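You operate a simulated robot arm through the tools that you are given. There is no shell and no other tool.

You run a simulated robot arm. Do the job below in one go: nothing can be reset, and whatever is moved stays where it is left.

JOB
Let the soak out of the sink and rinse the thick gasket.
Fine: pull the stopper and lay it on the ledge; when the sink is empty rinse the gasket clean under the tap in its basket, stand the basket on the drainer and shut the tap. What is to be rubbed or washed off counts as gone when no trace of it is left.
Where things are to end (x, y in the base frame): sink stopper within 0.05 m of [0.25, 0.91]; parts basket within 0.05 m of [0.7, 0.8].

Only the result counts: the job must be done as asked and must still hold three seconds after the hand-in. Knocking over, shifting, dropping, spilling or breaking anything else fails it. A push-on lid holds only when it is set on centred and level and pressed home; a screw cap is set on level and turned clockwise until tight.

ROBOT AND FRAMES
A 6-joint arm with a two-finger gripper, fixed in place. Base frame: the origin is at the foot of the arm, x ahead of it, y to its left, z up. Lengths are in m, angles in degrees, forces in N, time in s.
It reaches about 1.298 m from its shoulder. Its first joint turns from -149.0 to 149.0 degrees. Payload 1.57 kg.
The tool frame sits at the grasp point between the pads (the TCP): z along the fingers, y along the line on which they close. The tips reach 0.021 m beyond it. The gripper opens to 0.07 m. The gripper's body begins 0.05 m behind the TCP.
Orientation is told as [roll, pitch, yaw] about the base's x, y, z axes, in that order, counted from this pose: with the fingers straight down and closing along the base's y, the tool's x points along the base's -x, its y along +y and its z along -z.

CONTROLS
- The arm moves only by the tool move_arm. Its argument "rows" is a list of rows, each an object (a shift or turn left out is 0, a gripper value left out holds the last) with "translation": the shift along the base's x, y, z in m, a list of three; "delta_rot": the turn, a rotation vector about the base's x, y, z in degrees, a list of three; "fingers": the closure, from 0 (fully open) to 1 (shut). In form: [{"translation": [x, y, z], "delta_rot": [rx, ry, rz], "fingers": fingers}, ...]. A call has 1 to 20 rows; each row is the pose to reach, as a shift and turn from the pose commanded when the call began. A row lasts 0.2 s, in which the tool goes at most 0.05 m and 8.6 degrees; a call with a longer step from one row to the next is refused whole, and so is a gripper value outside its range. Where a pose cannot be reached the arm comes as near as it can. A force on the tool above 40 N (or 10 N above the force at the start of the call, whichever is more), or a blocked arm, ends the call early, and 0.2 s more pass. The fingers move at their own pace and stop on an object; they squeeze with about 24 N. The grip force told is the motor's: it shows also when the fingers shut on nothing. Time passes only in rows, and 0.2 s behind the last, so rows that repeat a pose let the fingers close. The reply holds the time, the measured pose of the TCP, the force on the tool along the base axes, the opening and the grip force, in the units named above and with some noise, with the torque about the TCP (base axes, N m) and any sound that the robot's microphone picked up.
- Cameras (640 x 400 px; columns grow to the right, rows downward): "scene" is fixed at [0.3992, 0.4992, 1.5714]; the picture's right is [0.97, 0.26, 0.00], its down [0.21, -0.79, -0.57] and it looks along [-0.15, 0.56, -0.82] (base axes); focal length 268 px, centre (320, 200). "wrist" rides on the gripper at [0.079, 0.004, -0.081] in the tool frame; the picture's right is [-0.05, 1.00, 0.00], its down [-0.67, -0.04, -0.74] and it looks along [-0.74, -0.04, 0.67] (tool axes); focal length 256 px, centre (320, 200). There is no depth. A picture from a camera that has moved, and an enlarged one, comes with that camera's place and axes in the base frame and with its lens.
- camera(camera): a new picture of that camera. It takes no simulated time.
- raise_lower(by): slides the trunk up (or, below 0, down) by that many m; the arm rides with it, the base frame stays. It gives what a move gives, with no picture.
- enlarge(camera, box): a new picture of the part [left, top, right, bottom] of that camera's present view, enlarged. It takes no simulated time.
- job_done(): hands the job in; it is judged then, once.

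Places have to be worked out from the pictures, the camera data and where the tool is seen. Open the gripper and draw the arm clear of the work before you hand the job in, unless the task says otherwise.

The tools are called after "Call:" as a command line: name --argument value ..., lists and objects as JSON in quotes. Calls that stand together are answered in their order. move_arm: Moves the arm, as the interface text tells. Its arguments: {"type":"object","properties":{"rows":{"type":"array","items":{"type":"object","properties":{"translation":{"type":"array","items":{"type":"number"}},"delta_rot":{"type":"array","items":{"type":"number"}},"fingers":{"type":"number"}}}}},"required":["rows"]} The other tools are called the same way: raise_lower (by) slides the trunk up or down; camera (camera) takes a picture; enlarge (camera, box) takes an enlarged picture of a part of a camera's view; job_done () hands the job in.

At the start:

```text
time: 0.0
tcp_pos: [0.1, 0.716, 1.2791]
orientation: [0.0, 0.0, 0.0]
contact_force: [0.0, 0.1, -0.8]
torque: [0.01, -0.01, 0.0]
grip_width: 0.0698
gripper_force: 0.0
trunk travel left (down, up): [-0.961, 0.009]
```

scene: 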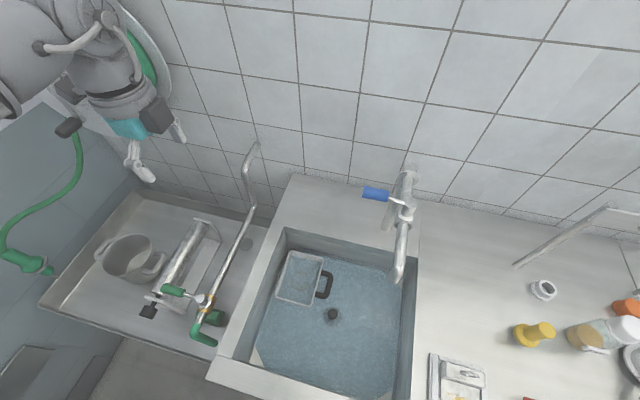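
wrist: 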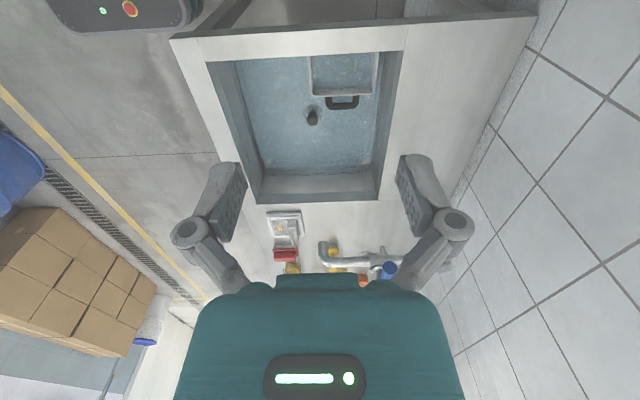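

I begin by looking closely at the sink, tap and basket in enlarged pictures.

Call:
enlarge --camera "scene" --box '[200, 160, 440, 400]'

Call:
enlarge --camera "scene" --box '[400, 200, 640, 400]'

Call:
enlarge --camera "scene" --box '[340, 150, 460, 300]'

Call:
enlarge --camera "wrist" --box '[160, 0, 480, 300]'

```text
1.67 times, centred on (320, 280) of scene
camera zoom: at [0.3992, 0.4992, 1.5714], right [0.97, 0.26, 0.0], down [0.21, -0.79, -0.57], along [-0.15, 0.56, -0.82], focal length 447 px, centre (320, 67)
```

zoom: 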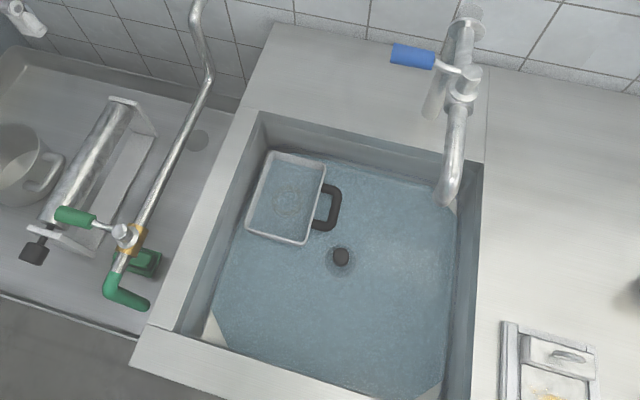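

```text
2.00 times, centred on (520, 300) of scene
camera zoom: at [0.3992, 0.4992, 1.5714], right [0.97, 0.26, 0.0], down [0.21, -0.79, -0.57], along [-0.15, 0.56, -0.82], focal length 536 px, centre (-80, 0)
```

zoom: 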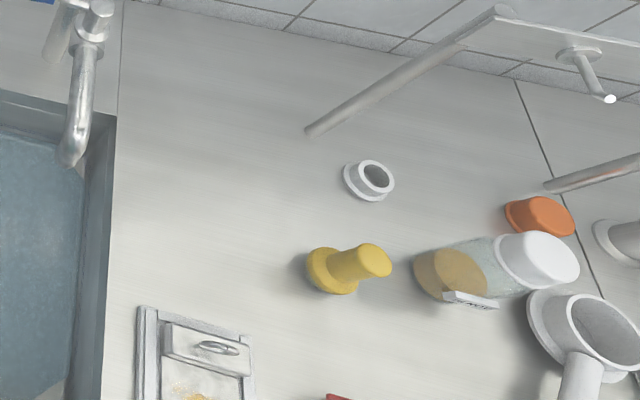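

```text
2.67 times, centred on (400, 225) of scene
camera zoom: at [0.3992, 0.4992, 1.5714], right [0.97, 0.26, 0.0], down [0.21, -0.79, -0.57], along [-0.15, 0.56, -0.82], focal length 715 px, centre (107, 133)
```

zoom: 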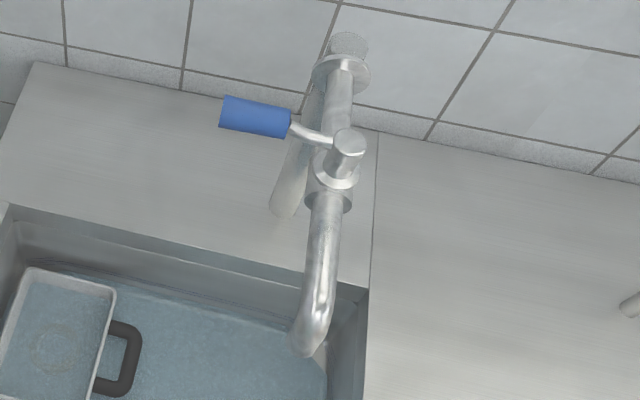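

```text
1.33 times, centred on (320, 150) of wrist
camera zoom: at [0.0215, 0.7203, 1.3613], right [0.05, 1.0, 0.0], down [0.67, -0.04, 0.74], along [0.74, -0.04, -0.67], focal length 341 px, centre (320, 267)
```

zoom: 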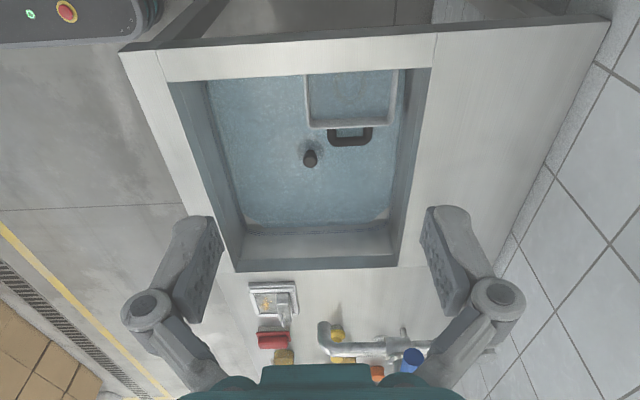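

The stopper knob comes out near (0.39, 0.68, 0.74), the basket near x 0.21–0.32 and y 0.68–0.83 with its handle on the +x side, and the spout tip near (0.49, 0.70, 1.07). I look closer at the left-hand piping and the arm before I move.

Call:
enlarge --camera "scene" --box '[20, 120, 280, 380]'

Call:
enlarge --camera "scene" --box '[0, 0, 260, 170]'

Call:
enlarge --camera "wrist" --box '[230, 180, 430, 300]'

Call:
enlarge --camera "scene" --box '[260, 230, 360, 340]'

```text
1.54 times, centred on (150, 250) of scene
camera zoom: at [0.3992, 0.4992, 1.5714], right [0.97, 0.26, 0.0], down [0.21, -0.79, -0.57], along [-0.15, 0.56, -0.82], focal length 412 px, centre (582, 123)
```

zoom: 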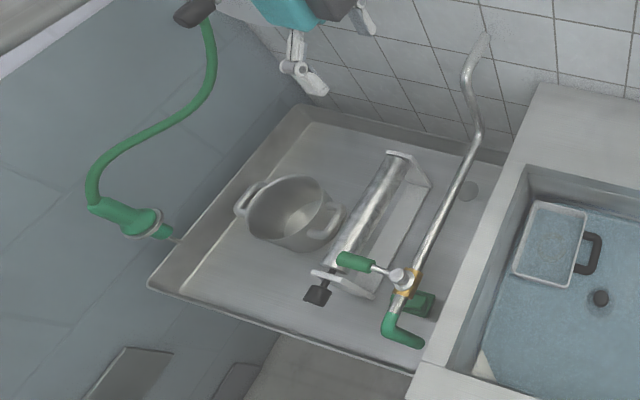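

```text
2.35 times, centred on (130, 85) of scene
camera zoom: at [0.3992, 0.4992, 1.5714], right [0.97, 0.26, 0.0], down [0.21, -0.79, -0.57], along [-0.15, 0.56, -0.82], focal length 631 px, centre (767, 471)
```

zoom: 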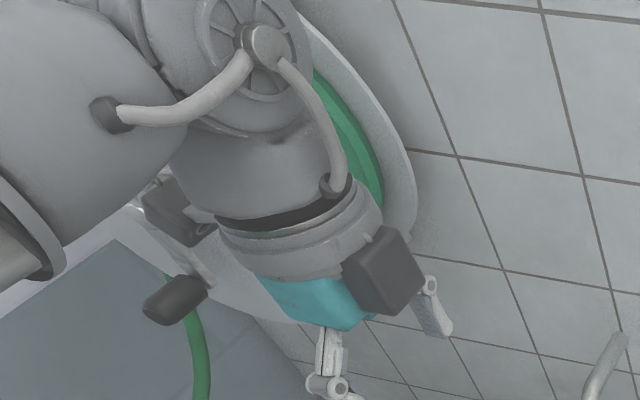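

```text
3.20 times, centred on (330, 240) of wrist
camera zoom: at [0.0215, 0.7203, 1.3613], right [0.05, 1.0, 0.0], down [0.67, -0.04, 0.74], along [0.74, -0.04, -0.67], focal length 819 px, centre (288, 72)
```

zoom: 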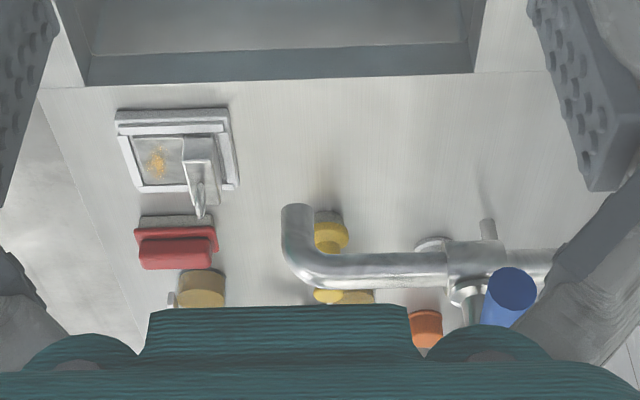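

```text
3.64 times, centred on (310, 285) of scene
camera zoom: at [0.3992, 0.4992, 1.5714], right [0.97, 0.26, 0.0], down [0.21, -0.79, -0.57], along [-0.15, 0.56, -0.82], focal length 975 px, centre (356, -109)
```

zoom: 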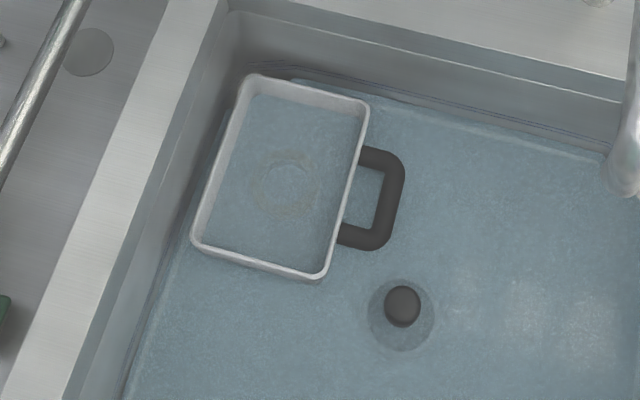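

The left piping's height is uncertain, so I first move level over the sink to x 0.25, y 0.68. From there I look with both cameras before going down.

Call:
move_arm --rows '[{"translation": [0.04, -0.01, 0]}, {"translation": [0.08, -0.02, 0]}, {"translation": [0.12, -0.03, 0]}, {"translation": [0.15, -0.036, 0]}, {"translation": [0.15, -0.036, 0]}]'

Call:
camera --camera "wrist"

Call:
camera --camera "scene"

```text
time: 1.2
tcp_pos: [0.2491, 0.6806, 1.2789]
orientation: [0.0, 0.0, 0.0]
contact_force: [0.1, 0.3, 0.6]
torque: [0.0, -0.01, 0.0]
grip_width: 0.0701
gripper_force: 0.0
trunk travel left (down, up): [-0.961, 0.009]
```

```text
taken
camera wrist: at [0.171, 0.6855, 1.3613], right [0.05, 1.0, 0.0], down [0.67, -0.04, 0.75], along [0.74, -0.04, -0.67], focal length 256 px, centre (320, 200)
```

wrist: 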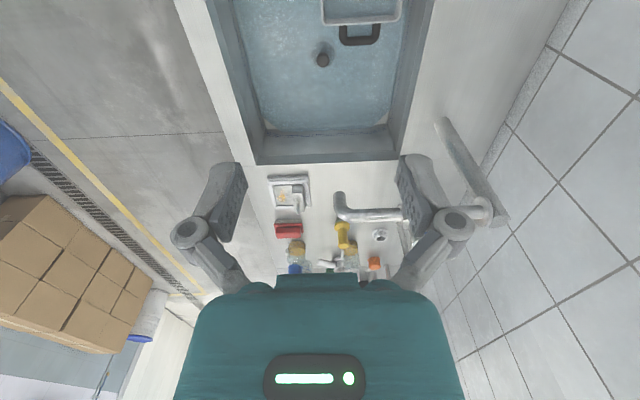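

```text
taken
```

scene: 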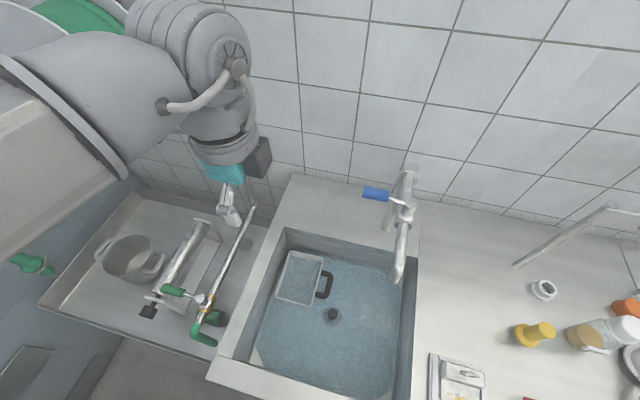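

The knob comes out near (0.388, 0.679, 0.75). I go down partway to (0.25, 0.68, 1.03) for a better look at the knob, the basket and the tap.

Call:
move_arm --rows '[{"translation": [0, 0, -0.05]}, {"translation": [0, 0, -0.1]}, {"translation": [0, 0, -0.15]}, {"translation": [0, 0, -0.2]}, {"translation": [0, 0, -0.25]}, {"translation": [0, 0, -0.25]}]'

Call:
camera --camera "wrist"

Call:
camera --camera "scene"

```text
time: 2.6
tcp_pos: [0.2504, 0.671, 1.2792]
orientation: [0.1, 0.0, 0.0]
contact_force: [0.1, 1.0, 0.4]
torque: [0.02, 0.0, -0.01]
grip_width: 0.0698
gripper_force: 0.1
out of reach, approached as far as the arm can: row 1, 2, 3, 4, 5, 6
trunk travel left (down, up): [-0.961, 0.009]
```

```text
taken
camera wrist: at [0.1716, 0.6751, 1.3618], right [0.05, 1.0, 0.0], down [0.67, -0.04, 0.74], along [0.74, -0.04, -0.67], focal length 256 px, centre (320, 200)
```

wrist: 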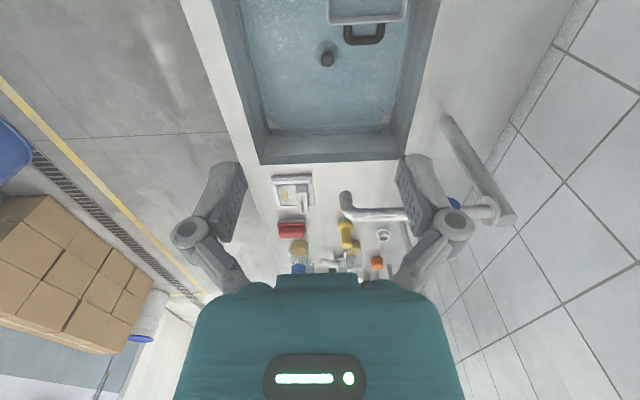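

```text
taken
```

scene: 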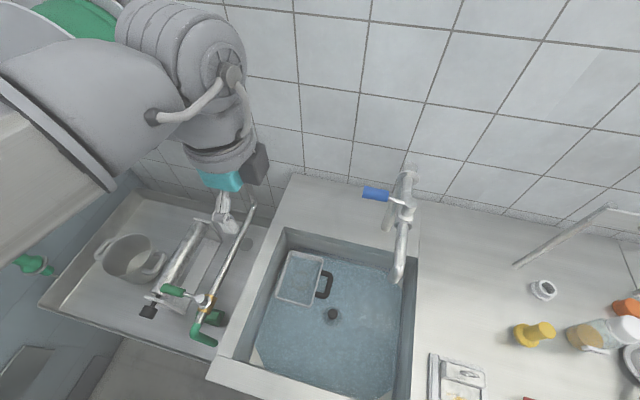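

The descent is out of reach with the trunk at its top, so I lower the trunk by 0.2 m. The forearm, at about z 1.4, stays well above the fixtures.

Call:
raise_lower --by -0.2

Call:
camera --camera "wrist"

Call:
camera --camera "scene"

```text
time: 4.8
tcp_pos: [0.2507, 0.6721, 1.0793]
orientation: [0.0, 0.0, 0.1]
contact_force: [-0.6, 1.0, -1.0]
torque: [-0.01, 0.03, -0.01]
grip_width: 0.0701
gripper_force: 0.1
trunk travel left (down, up): [-0.761, 0.209]
```

```text
taken
camera wrist: at [0.1717, 0.6761, 1.1614], right [0.05, 1.0, 0.0], down [0.67, -0.04, 0.74], along [0.74, -0.04, -0.67], focal length 256 px, centre (320, 200)
```

wrist: 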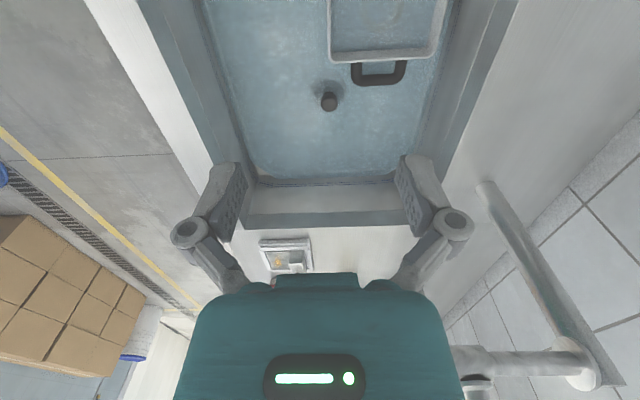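

```text
taken
```

scene: 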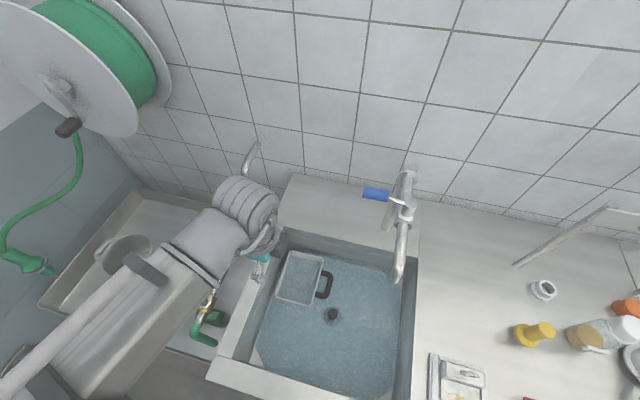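

I take a closer look at the stopper and basket from here.

Call:
enlarge --camera "wrist" --box '[270, 50, 390, 125]'

Call:
enlarge --camera "wrist" --box '[310, 0, 470, 100]'

```text
5.33 times, centred on (330, 88) of wrist
camera zoom: at [0.1717, 0.6761, 1.1614], right [0.05, 1.0, 0.0], down [0.67, -0.04, 0.74], along [0.74, -0.04, -0.67], focal length 1365 px, centre (267, 800)
```

zoom: 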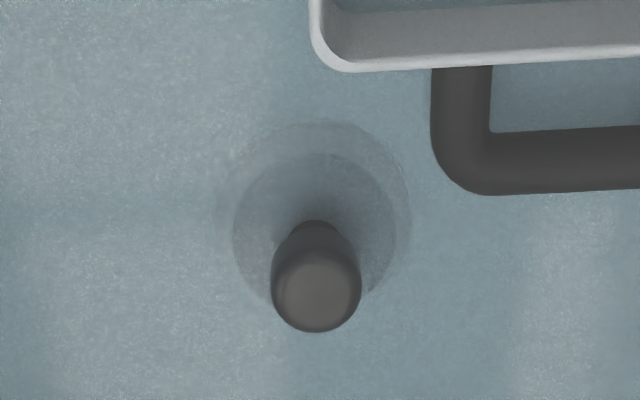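

```text
4.00 times, centred on (390, 50) of wrist
camera zoom: at [0.1717, 0.6761, 1.1614], right [0.05, 1.0, 0.0], down [0.67, -0.04, 0.74], along [0.74, -0.04, -0.67], focal length 1024 px, centre (40, 800)
```

zoom: 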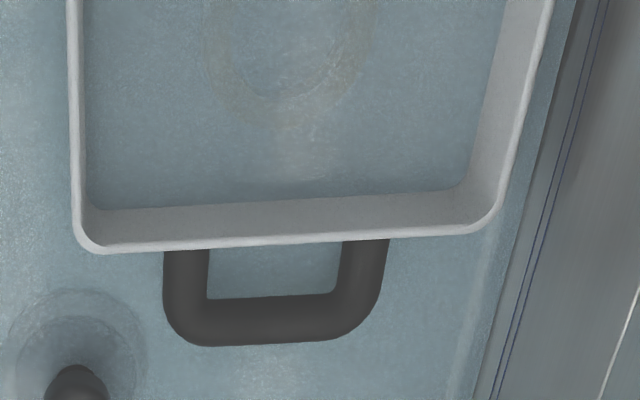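

The knob top is at about (0.389, 0.680, 0.747) and the stopper disc is near z 0.70. I move over the knob and probe whether the arm itself can go down here.

Call:
move_arm --rows '[{"translation": [0.045, 0.003, 0]}, {"translation": [0.09, 0.006, 0]}, {"translation": [0.138, 0.008, 0]}, {"translation": [0.138, 0.008, -0.03]}, {"translation": [0.138, 0.008, -0.06]}, {"translation": [0.138, 0.008, -0.06]}]'

Call:
camera --camera "scene"

```text
time: 6.2
tcp_pos: [0.3861, 0.6795, 1.0803]
orientation: [0.0, 0.0, 0.0]
contact_force: [0.4, -0.7, 0.2]
torque: [-0.03, 0.01, 0.0]
grip_width: 0.0699
gripper_force: 0.1
out of reach, approached as far as the arm can: row 4, 5, 6
trunk travel left (down, up): [-0.761, 0.209]
```

```text
taken
```

scene: 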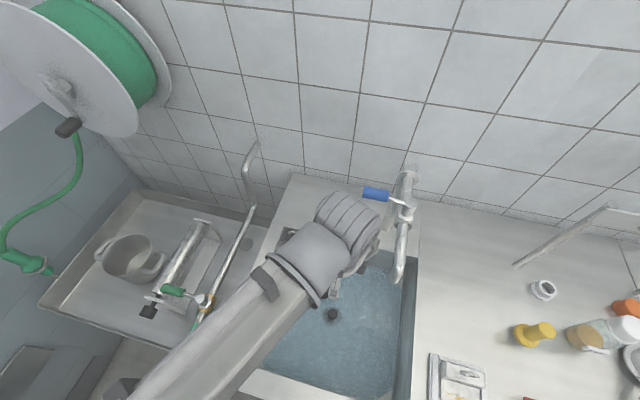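

The arm cannot go lower by itself here, so the trunk has to do the descent. I check the forearm's height and thickness against the sink rim before lowering it.

Call:
enlarge --camera "scene" --box '[100, 160, 440, 400]'

Call:
camera --camera "wrist"

```text
1.67 times, centred on (270, 280) of scene
camera zoom: at [0.3992, 0.4992, 1.5714], right [0.97, 0.26, 0.0], down [0.21, -0.79, -0.57], along [-0.15, 0.56, -0.82], focal length 447 px, centre (403, 67)
```

zoom: 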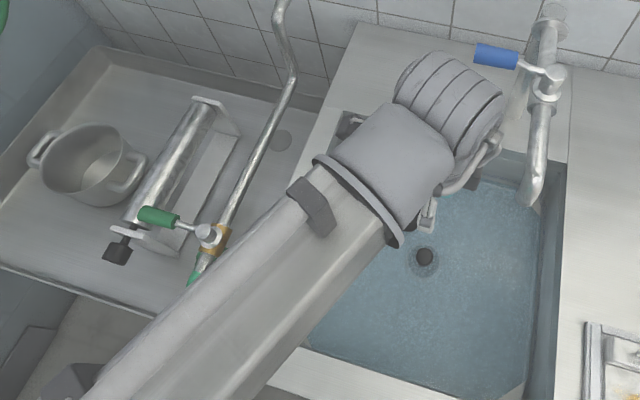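

```text
taken
camera wrist: at [0.3095, 0.6846, 1.1613], right [0.05, 1.0, 0.0], down [0.67, -0.04, 0.74], along [0.74, -0.04, -0.67], focal length 256 px, centre (320, 200)
```

wrist: 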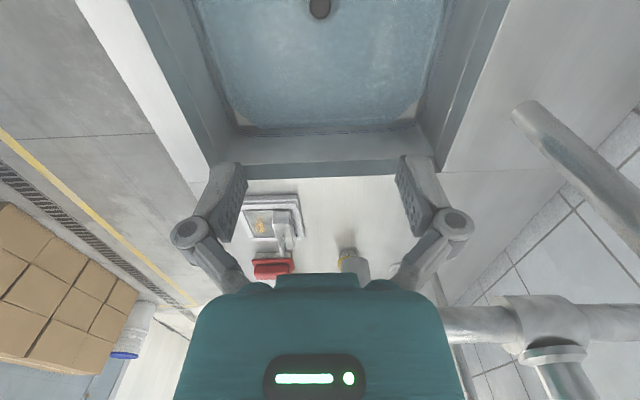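

The forearm looks roughly horizontal, with its underside about 0.15 m above the TCP. That should clear the rim (z 0.857) when the TCP is at 0.735, but only narrowly, so I lower in stages and watch.

Call:
raise_lower --by -0.2

Call:
camera --camera "scene"

Call:
camera --camera "wrist"

```text
time: 8.3
tcp_pos: [0.3872, 0.6793, 0.8798]
orientation: [0.0, -0.1, 0.0]
contact_force: [-0.4, 0.3, -0.9]
torque: [0.01, -0.01, -0.01]
grip_width: 0.07
gripper_force: 0.1
trunk travel left (down, up): [-0.561, 0.409]
```

```text
taken
```

scene: 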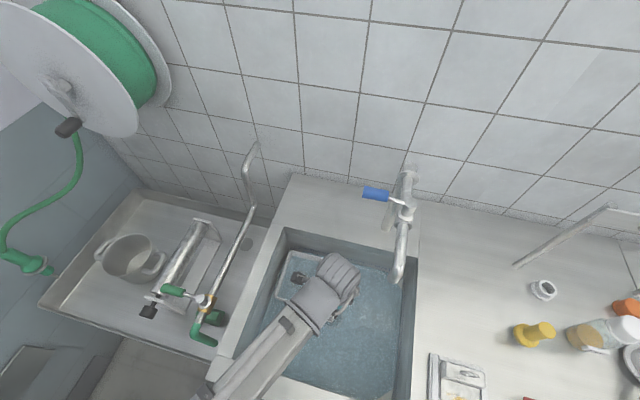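

```text
taken
camera wrist: at [0.3092, 0.6846, 0.9614], right [0.05, 1.0, 0.0], down [0.67, -0.04, 0.74], along [0.74, -0.04, -0.67], focal length 256 px, centre (320, 200)
```

wrist: 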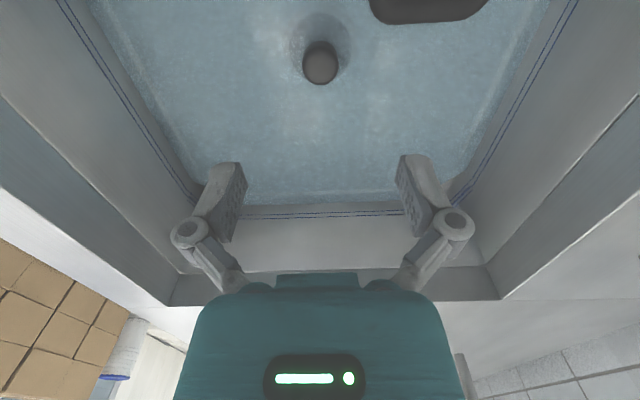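

The knob centre checks out at about (0.3895, 0.680) with its top at 0.747, and the tool is already over it. I lower another 0.08 m and look again at the gap between forearm and rim.

Call:
raise_lower --by -0.08

Call:
enlarge --camera "scene" --box '[170, 220, 440, 400]'

Call:
camera --camera "wrist"

```text
time: 9.5
tcp_pos: [0.3882, 0.6797, 0.7987]
orientation: [0.0, 0.0, 0.0]
contact_force: [0.3, 0.0, -0.2]
torque: [-0.02, -0.01, 0.0]
grip_width: 0.0697
gripper_force: 0.0
trunk travel left (down, up): [-0.481, 0.489]
```

```text
2.22 times, centred on (305, 310) of scene
camera zoom: at [0.3992, 0.4992, 1.5714], right [0.97, 0.26, 0.0], down [0.21, -0.79, -0.57], along [-0.15, 0.56, -0.82], focal length 596 px, centre (353, -44)
```

zoom: 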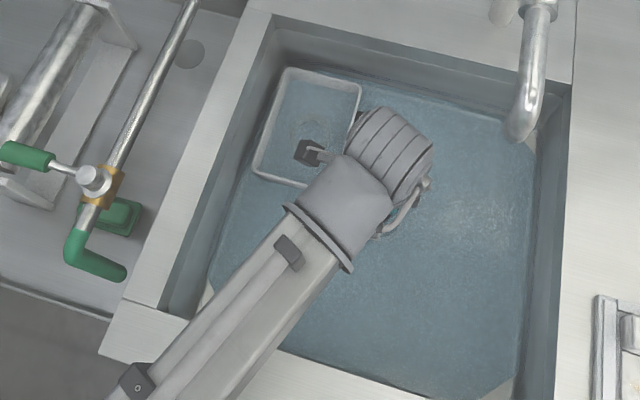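

```text
taken
camera wrist: at [0.3092, 0.6846, 0.8814], right [0.05, 1.0, 0.0], down [0.67, -0.04, 0.74], along [0.74, -0.04, -0.67], focal length 256 px, centre (320, 200)
```

wrist: 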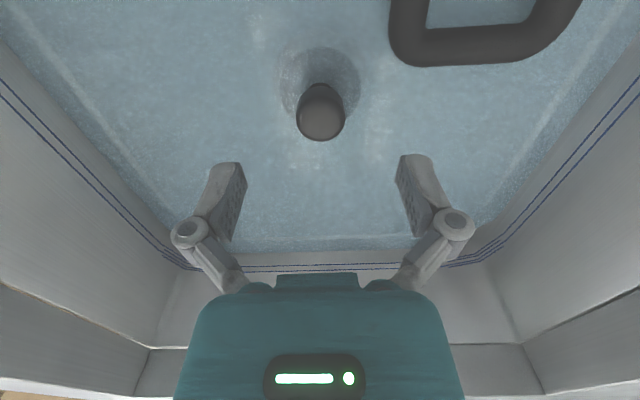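

From how the forearm shifted in the picture during the trunk moves, its axis lies about 0.186 m above the TCP and it is horizontal. Its underside will be near 0.88 when I grip, which clears the rim, so I lower 0.06 m to the knob.

Call:
raise_lower --by -0.06

Call:
camera --camera "wrist"

Call:
camera --camera "scene"

```text
time: 10.5
tcp_pos: [0.3873, 0.6801, 0.7397]
orientation: [0.0, 0.1, 0.0]
contact_force: [0.4, -0.1, 0.1]
torque: [0.02, 0.01, -0.03]
grip_width: 0.0698
gripper_force: 0.1
trunk travel left (down, up): [-0.421, 0.549]
```

```text
taken
camera wrist: at [0.3092, 0.6845, 0.8213], right [0.05, 1.0, 0.0], down [0.67, -0.04, 0.74], along [0.74, -0.04, -0.67], focal length 256 px, centre (320, 200)
```

wrist: 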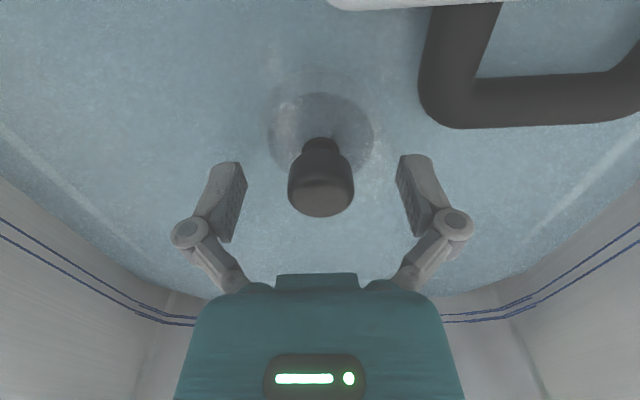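

```text
taken
```

scene: 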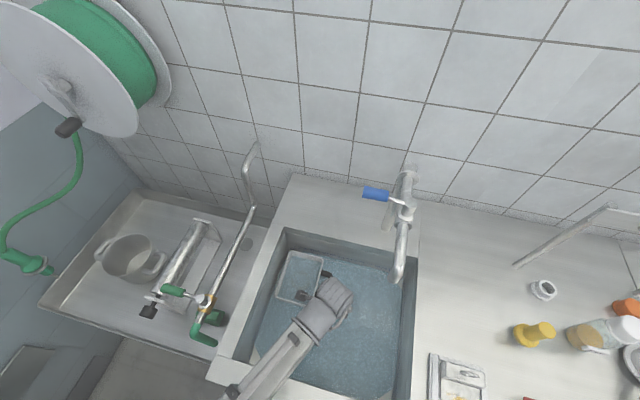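

The knob sits between the fingers (x 0.3896 against the TCP's 0.387). I shift 2 mm and close the fingers.

Call:
move_arm --rows '[{"translation": [0.002, 0, 0], "fingers": 0}, {"translation": [0.002, 0, 0], "fingers": 1}, {"translation": [0.002, 0, 0], "fingers": 1}, {"translation": [0.002, 0, 0], "fingers": 1}, {"translation": [0.002, 0, 0], "fingers": 1}, {"translation": [0.002, 0, 0], "fingers": 1}]'

Call:
camera --camera "wrist"

```text
time: 11.9
tcp_pos: [0.3898, 0.6797, 0.74]
orientation: [0.0, -0.1, 0.0]
contact_force: [1.2, 3.6, 11.8]
torque: [0.02, 0.01, -0.01]
grip_width: 0.0264
gripper_force: 24.1
trunk travel left (down, up): [-0.421, 0.549]
```

```text
taken
camera wrist: at [0.3113, 0.6844, 0.8219], right [0.05, 1.0, 0.0], down [0.67, -0.04, 0.75], along [0.74, -0.04, -0.67], focal length 256 px, centre (320, 200)
```

wrist: 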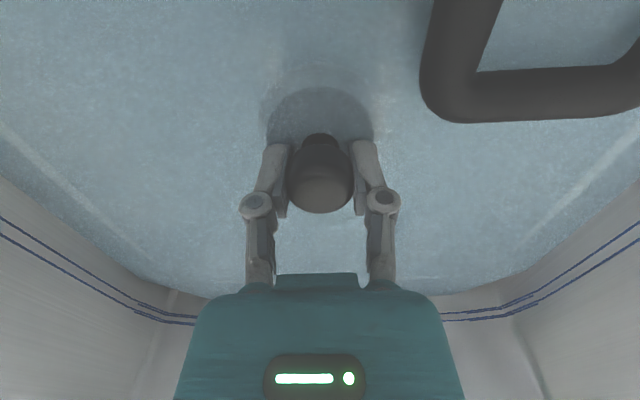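

The knob is gripped, 26 mm wide. I pull straight up with the arm.

Call:
move_arm --rows '[{"translation": [0, 0, 0.01], "fingers": 1}, {"translation": [0, 0, 0.02], "fingers": 1}, {"translation": [0, 0, 0.04], "fingers": 1}, {"translation": [0, 0, 0.07], "fingers": 1}, {"translation": [0, 0, 0.1], "fingers": 1}, {"translation": [0, 0, 0.1], "fingers": 1}]'

Call:
camera --camera "wrist"

Call:
camera --camera "scene"

```text
time: 13.3
tcp_pos: [0.3897, 0.6801, 0.7395]
orientation: [0.0, 0.0, 0.0]
contact_force: [1.4, 4.4, 11.4]
torque: [0.04, -0.03, -0.02]
grip_width: 0.0267
gripper_force: 23.9
out of reach, approached as far as the arm can: row 1, 2, 3, 4, 5, 6
trunk travel left (down, up): [-0.421, 0.549]
```

```text
taken
camera wrist: at [0.3113, 0.6843, 0.8217], right [0.05, 1.0, 0.0], down [0.67, -0.04, 0.75], along [0.74, -0.04, -0.67], focal length 256 px, centre (320, 200)
```

wrist: 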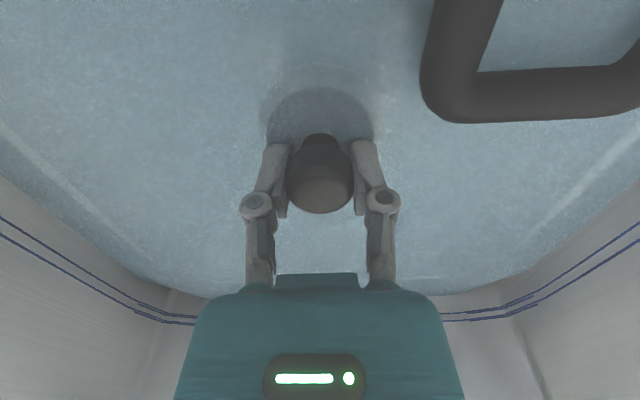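

```text
taken
```

scene: 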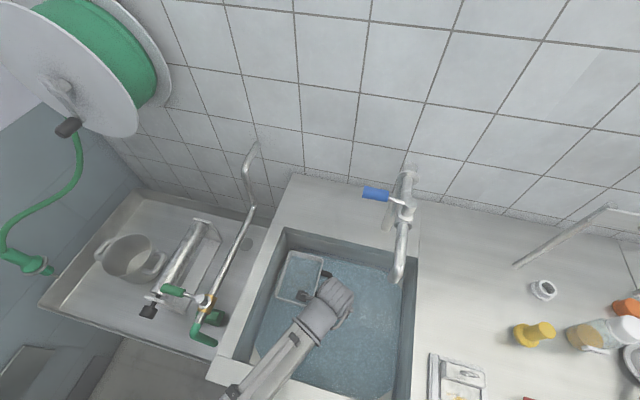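

The arm reaches only in the plane and z belongs to the trunk, like a SCARA. I pull the stopper by raising the trunk 0.03 m.

Call:
raise_lower --by 0.03

Call:
camera --camera "wrist"

```text
time: 14.1
tcp_pos: [0.3904, 0.6798, 0.7689]
orientation: [0.0, 0.0, -0.1]
contact_force: [-0.3, -0.9, -0.5]
torque: [0.02, -0.01, -0.03]
grip_width: 0.0268
gripper_force: 23.9
trunk travel left (down, up): [-0.451, 0.519]
```

```text
taken
camera wrist: at [0.3115, 0.6845, 0.8513], right [0.05, 1.0, 0.0], down [0.67, -0.04, 0.74], along [0.74, -0.04, -0.67], focal length 256 px, centre (320, 200)
```

wrist: 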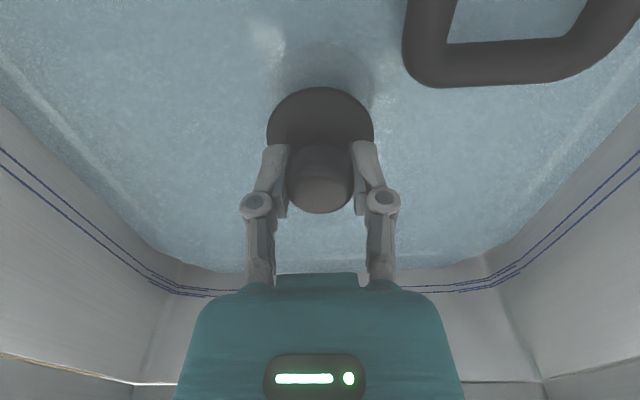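

The stopper is out of its seat and held. I raise the trunk 0.19 m to clear the rim before carrying the stopper to the ledge.

Call:
raise_lower --by 0.19

Call:
camera --camera "scene"

Call:
camera --camera "wrist"

```text
time: 16.1
tcp_pos: [0.3918, 0.6795, 0.9608]
orientation: [0.0, -0.1, 0.0]
contact_force: [0.3, 0.1, -0.3]
torque: [-0.01, -0.01, -0.02]
grip_width: 0.0266
gripper_force: 23.8
trunk travel left (down, up): [-0.641, 0.329]
```

```text
taken
```

scene: 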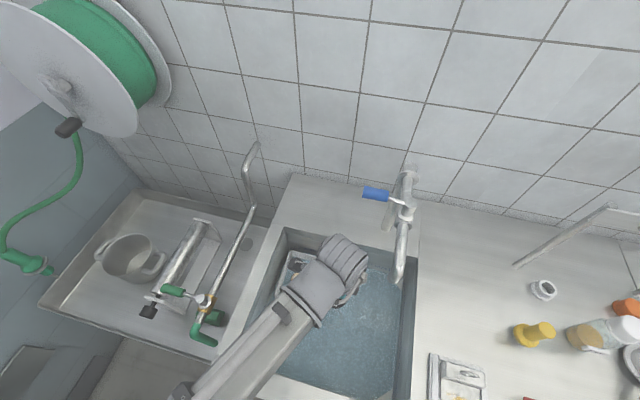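

```text
taken
camera wrist: at [0.3115, 0.6846, 1.0412], right [0.05, 1.0, 0.0], down [0.67, -0.04, 0.74], along [0.74, -0.04, -0.67], focal length 256 px, centre (320, 200)
```

wrist: 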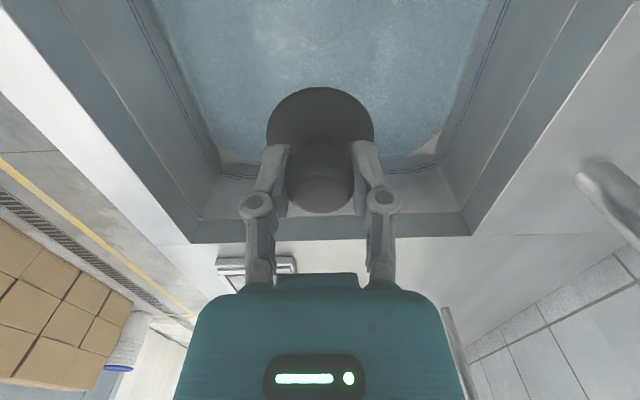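

The stopper hangs clear, with its plate well above the rim. I carry it first to x 0.25, away from the tap, then back over the ledge at y 0.91.

Call:
move_arm --rows '[{"translation": [-0.03, 0, 0], "fingers": 1}, {"translation": [-0.07, 0, 0], "fingers": 1}, {"translation": [-0.11, 0, 0], "fingers": 1}, {"translation": [-0.142, 0.02, 0], "fingers": 1}, {"translation": [-0.142, 0.06, 0], "fingers": 1}, {"translation": [-0.142, 0.1, 0], "fingers": 1}, {"translation": [-0.142, 0.14, 0], "fingers": 1}, {"translation": [-0.142, 0.18, 0], "fingers": 1}, {"translation": [-0.142, 0.21, 0], "fingers": 1}, {"translation": [-0.142, 0.23, 0], "fingers": 1}, {"translation": [-0.142, 0.23, 0], "fingers": 1}]'

Call:
camera --camera "scene"

Call:
camera --camera "wrist"

```text
time: 18.5
tcp_pos: [0.2466, 0.9118, 0.9598]
orientation: [0.1, 0.0, 0.0]
contact_force: [-0.5, -0.8, 0.0]
torque: [0.0, 0.0, 0.01]
grip_width: 0.0267
gripper_force: 24.1
trunk travel left (down, up): [-0.641, 0.329]
```

```text
taken
```

scene: 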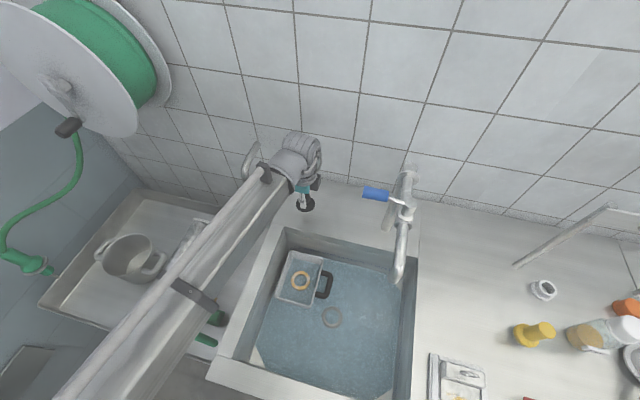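

```text
taken
camera wrist: at [0.1682, 0.916, 1.0412], right [0.05, 1.0, 0.0], down [0.67, -0.04, 0.74], along [0.74, -0.04, -0.67], focal length 256 px, centre (320, 200)
```

wrist: 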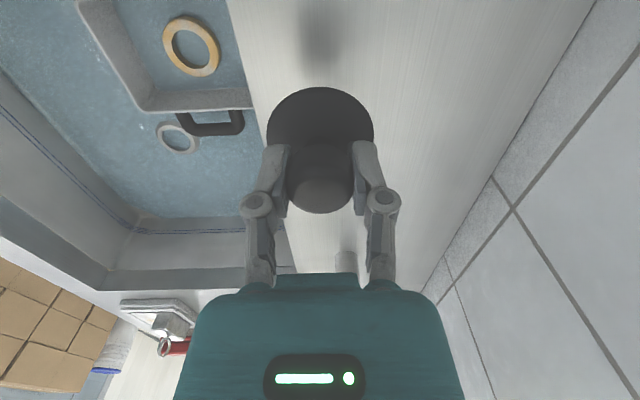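

The sink is draining and the tan gasket shows in the basket, while the stopper is over the ledge at (0.247, 0.912). I lower 0.045 m and check for contact.

Call:
raise_lower --by -0.045

Call:
camera --camera "wrist"

Call:
enlarge --camera "scene" --box '[260, 130, 360, 230]'

```text
time: 19.4
tcp_pos: [0.2456, 0.9109, 0.9144]
orientation: [0.0, -0.1, 0.0]
contact_force: [0.7, 0.0, 0.1]
torque: [-0.02, 0.02, 0.01]
grip_width: 0.0267
gripper_force: 23.6
trunk travel left (down, up): [-0.596, 0.374]
```

```text
taken
camera wrist: at [0.1684, 0.9157, 0.9963], right [0.05, 1.0, 0.0], down [0.67, -0.04, 0.74], along [0.74, -0.04, -0.67], focal length 256 px, centre (320, 200)
```

wrist: 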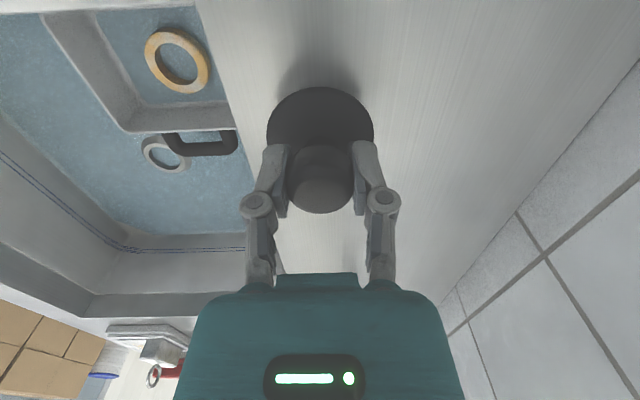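

```text
4.00 times, centred on (310, 180) of scene
camera zoom: at [0.3992, 0.4992, 1.5714], right [0.97, 0.26, 0.0], down [0.21, -0.79, -0.57], along [-0.15, 0.56, -0.82], focal length 1072 px, centre (360, 280)
```

zoom: 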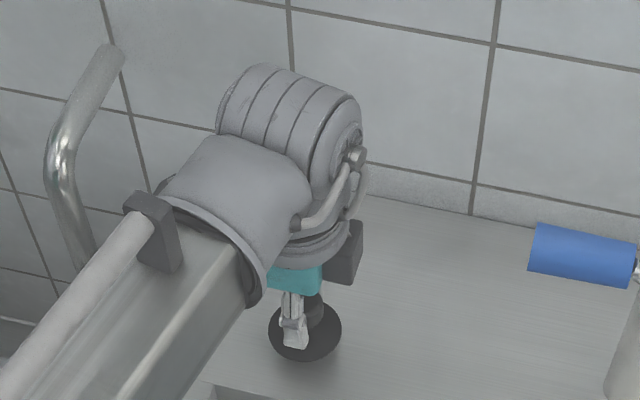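

There is still a small gap to the ledge. I lower in small steps and watch the force.

Call:
raise_lower --by -0.009

Call:
enlarge --camera "wrist" --box '[220, 50, 420, 175]'

```text
time: 20.0
tcp_pos: [0.2467, 0.911, 0.9069]
orientation: [0.0, 0.1, 0.0]
contact_force: [-0.2, 0.0, 0.7]
torque: [-0.04, -0.02, -0.03]
grip_width: 0.0267
gripper_force: 24.3
trunk travel left (down, up): [-0.587, 0.383]
```

```text
3.20 times, centred on (320, 112) of wrist
camera zoom: at [0.1683, 0.9158, 0.9873], right [0.05, 1.0, 0.0], down [0.67, -0.04, 0.74], along [0.74, -0.04, -0.67], focal length 819 px, centre (320, 480)
```

zoom: 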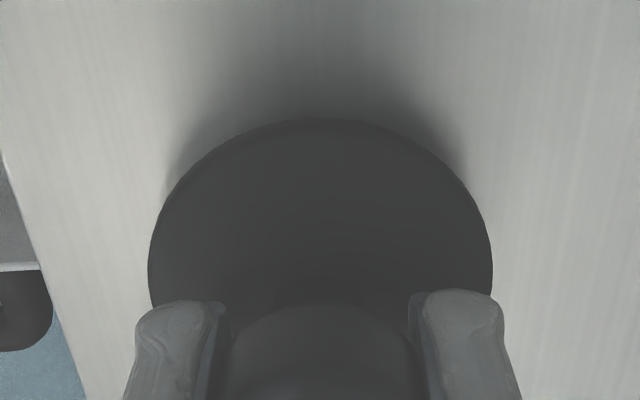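

The shadow gap is nearly closed and there is no contact force yet. I go down another 4 mm.

Call:
raise_lower --by -0.004

Call:
enlarge --camera "wrist" --box '[220, 50, 420, 175]'

```text
time: 20.5
tcp_pos: [0.2467, 0.9112, 0.9015]
orientation: [0.0, 0.0, 0.0]
contact_force: [0.8, 1.5, 6.3]
torque: [0.06, 0.0, 0.0]
grip_width: 0.0266
gripper_force: 23.1
trunk travel left (down, up): [-0.583, 0.387]
```

```text
3.20 times, centred on (320, 112) of wrist
camera zoom: at [0.1683, 0.9157, 0.9838], right [0.05, 1.0, 0.0], down [0.67, -0.04, 0.75], along [0.74, -0.04, -0.67], focal length 819 px, centre (320, 480)
```

zoom: 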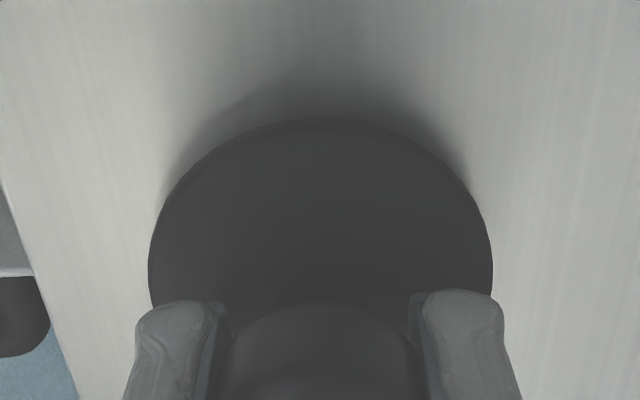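

Contact reads 6.3 N, so the stopper stands on the ledge at about (0.247, 0.911). I open the fingers slowly.

Call:
move_arm --rows '[{"fingers": 0.55}, {"fingers": 0.4}, {"fingers": 0.2}, {"fingers": 0}, {"fingers": 0}, {"fingers": 0}]'

Call:
camera --camera "wrist"

```text
time: 21.9
tcp_pos: [0.2466, 0.9115, 0.9012]
orientation: [0.0, 0.1, 0.0]
contact_force: [0.3, 0.6, 0.1]
torque: [0.0, 0.02, 0.02]
grip_width: 0.0698
gripper_force: 0.0
trunk travel left (down, up): [-0.583, 0.387]
```

```text
taken
camera wrist: at [0.1683, 0.9158, 0.9833], right [0.05, 1.0, 0.0], down [0.67, -0.04, 0.74], along [0.74, -0.04, -0.67], focal length 256 px, centre (320, 200)
```

wrist: 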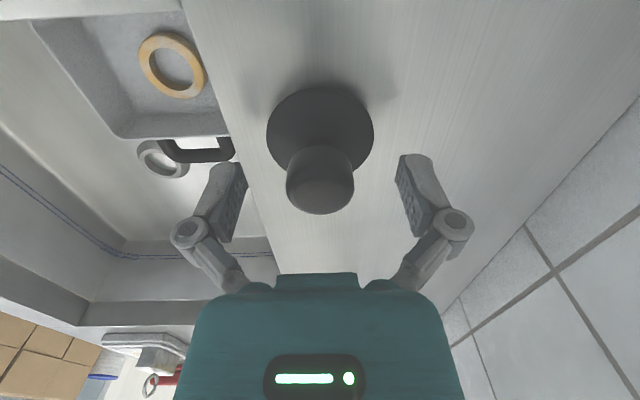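

The sink looks drained and the stopper stands free on the ledge. I raise the trunk and move so the wrist camera can study the tap and its lever.

Call:
raise_lower --by 0.36

Call:
move_arm --rows '[{"translation": [0.01, -0.04, 0]}, {"translation": [0.02, -0.08, 0]}, {"translation": [0.03, -0.11, 0]}, {"translation": [0.03, -0.11, 0]}]'

Call:
camera --camera "wrist"

Call:
camera --camera "scene"

```text
time: 25.4
tcp_pos: [0.2464, 0.9112, 1.2603]
orientation: [0.0, 0.0, 0.0]
contact_force: [-0.3, -0.3, 0.2]
torque: [-0.02, -0.01, -0.01]
grip_width: 0.07
gripper_force: 0.0
trunk travel left (down, up): [-0.943, 0.027]
```

```text
time: 26.4
tcp_pos: [0.2771, 0.8012, 1.2611]
orientation: [-0.1, 0.0, -0.1]
contact_force: [0.2, -0.1, -0.5]
torque: [-0.02, 0.0, 0.01]
grip_width: 0.07
gripper_force: 0.0
trunk travel left (down, up): [-0.943, 0.027]
```

```text
taken
camera wrist: at [0.1997, 0.8055, 1.3431], right [0.05, 1.0, 0.0], down [0.67, -0.04, 0.74], along [0.74, -0.04, -0.67], focal length 256 px, centre (320, 200)
```

wrist: 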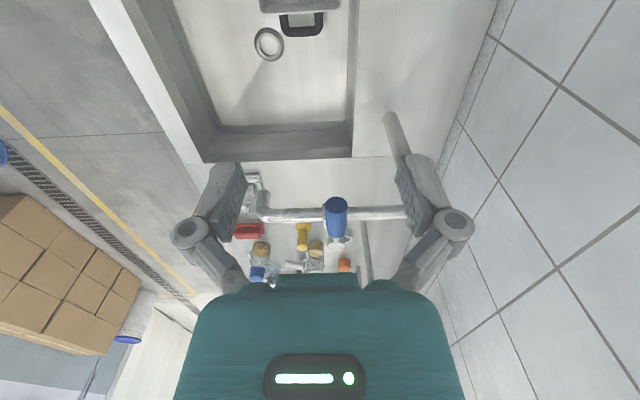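

```text
taken
```

scene: 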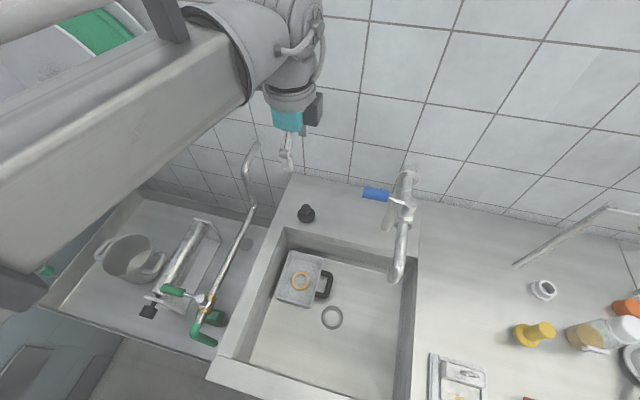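

Call:
enlarge --camera "wrist" --box '[240, 150, 420, 280]'

Call:
enlarge --camera "scene" --box '[340, 150, 450, 290]'

Call:
enlarge --camera "scene" --box '[260, 230, 360, 340]'

```text
3.08 times, centred on (330, 215) of wrist
camera zoom: at [0.1997, 0.8055, 1.3431], right [0.05, 1.0, 0.0], down [0.67, -0.04, 0.74], along [0.74, -0.04, -0.67], focal length 788 px, centre (289, 154)
```

zoom: 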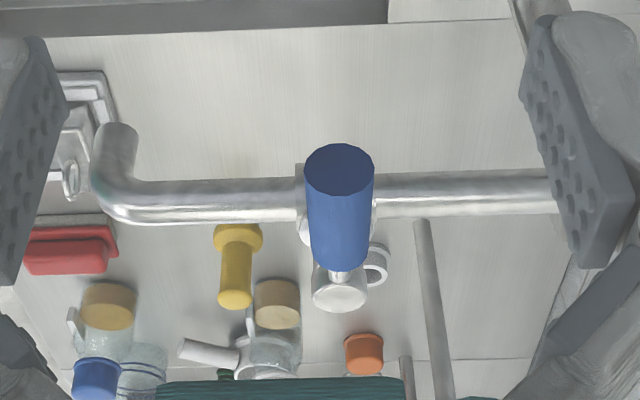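

```text
2.86 times, centred on (395, 220) of scene
camera zoom: at [0.3992, 0.4992, 1.5714], right [0.97, 0.26, 0.0], down [0.21, -0.79, -0.57], along [-0.15, 0.56, -0.82], focal length 766 px, centre (106, 143)
```

zoom: 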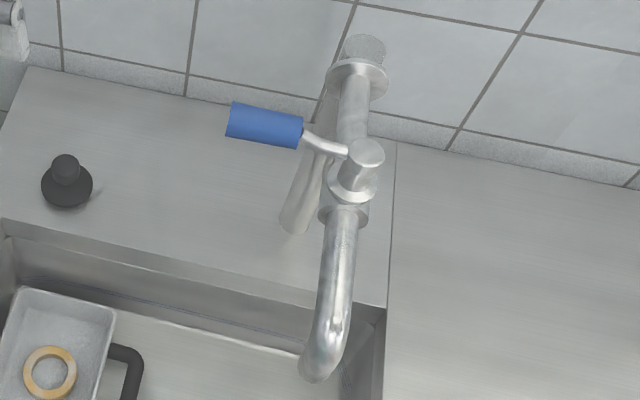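

```text
3.64 times, centred on (310, 285) of scene
camera zoom: at [0.3992, 0.4992, 1.5714], right [0.97, 0.26, 0.0], down [0.21, -0.79, -0.57], along [-0.15, 0.56, -0.82], focal length 975 px, centre (356, -109)
```

zoom: 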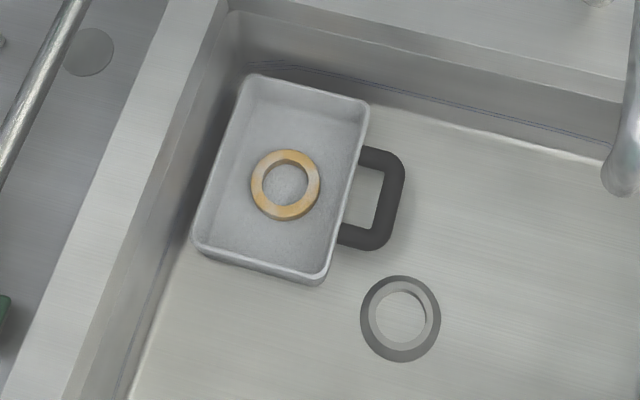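

The sink is empty, and the tap's blue lever sits across the pipe (shut), pivoting on a vertical stem at about (0.488, 0.811) with its grip at z 1.17. Before opening it I plan to set the basket under the spout at (0.49, 0.70), so I move to get a closer look at the basket.

Call:
move_arm --rows '[{"translation": [-0.03, -0.02, 0]}, {"translation": [-0.06, -0.04, 0]}, {"translation": [-0.06, -0.04, 0]}]'

Call:
raise_lower --by -0.28

Call:
camera --camera "wrist"

```text
time: 27.2
tcp_pos: [0.2181, 0.7621, 1.2615]
orientation: [0.0, 0.0, 0.0]
contact_force: [-0.6, -0.4, 0.5]
torque: [0.02, 0.01, 0.01]
grip_width: 0.0697
gripper_force: 0.1
trunk travel left (down, up): [-0.943, 0.027]
```

```text
time: 30.1
tcp_pos: [0.2178, 0.7604, 0.9813]
orientation: [0.0, 0.0, 0.0]
contact_force: [0.1, -0.1, -0.3]
torque: [-0.01, -0.06, 0.0]
grip_width: 0.0701
gripper_force: 0.0
trunk travel left (down, up): [-0.663, 0.307]
```

```text
taken
camera wrist: at [0.1396, 0.7656, 1.0634], right [0.05, 1.0, 0.0], down [0.67, -0.04, 0.74], along [0.74, -0.04, -0.67], focal length 256 px, centre (320, 200)
```

wrist: 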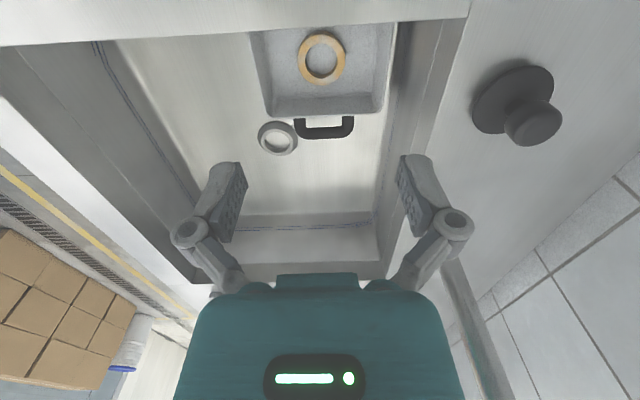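

Call:
enlarge --camera "wrist" --box '[240, 10, 410, 160]'

Call:
enlarge --camera "wrist" --box '[280, 100, 370, 150]'

Call:
enlarge --camera "scene" --box '[270, 245, 340, 310]'

```text
2.67 times, centred on (325, 85) of wrist
camera zoom: at [0.1396, 0.7656, 1.0634], right [0.05, 1.0, 0.0], down [0.67, -0.04, 0.74], along [0.74, -0.04, -0.67], focal length 683 px, centre (307, 507)
```

zoom: 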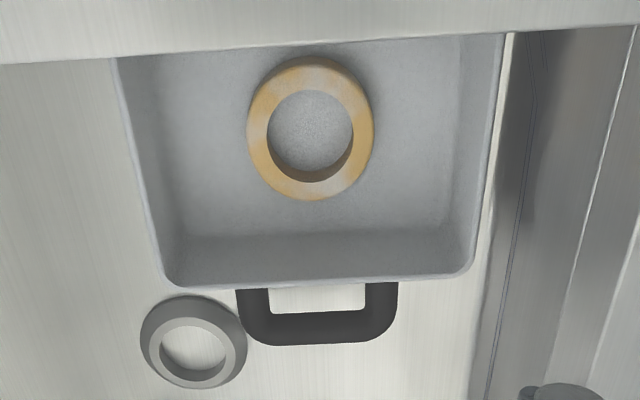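

```text
7.11 times, centred on (325, 125) of wrist
camera zoom: at [0.1396, 0.7656, 1.0634], right [0.05, 1.0, 0.0], down [0.67, -0.04, 0.74], along [0.74, -0.04, -0.67], focal length 1820 px, centre (284, 733)
```

zoom: 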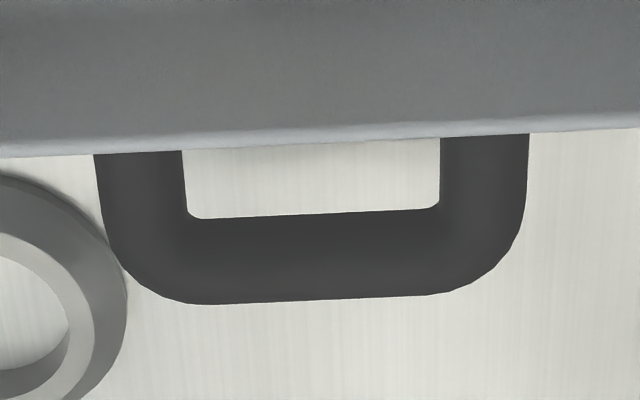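

```text
6.15 times, centred on (305, 278) of scene
camera zoom: at [0.3992, 0.4992, 1.5714], right [0.97, 0.26, 0.0], down [0.21, -0.79, -0.57], along [-0.15, 0.56, -0.82], focal length 1650 px, centre (412, -277)
```

zoom: 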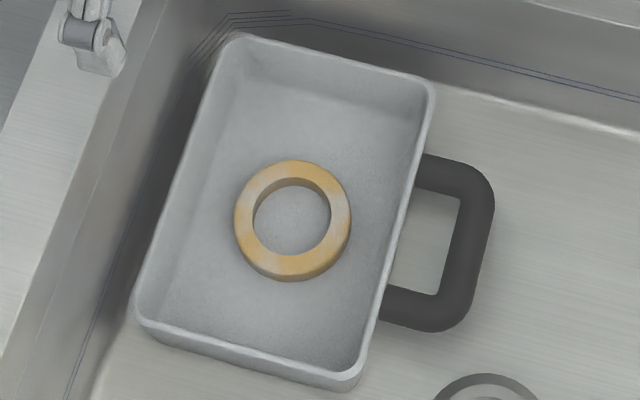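

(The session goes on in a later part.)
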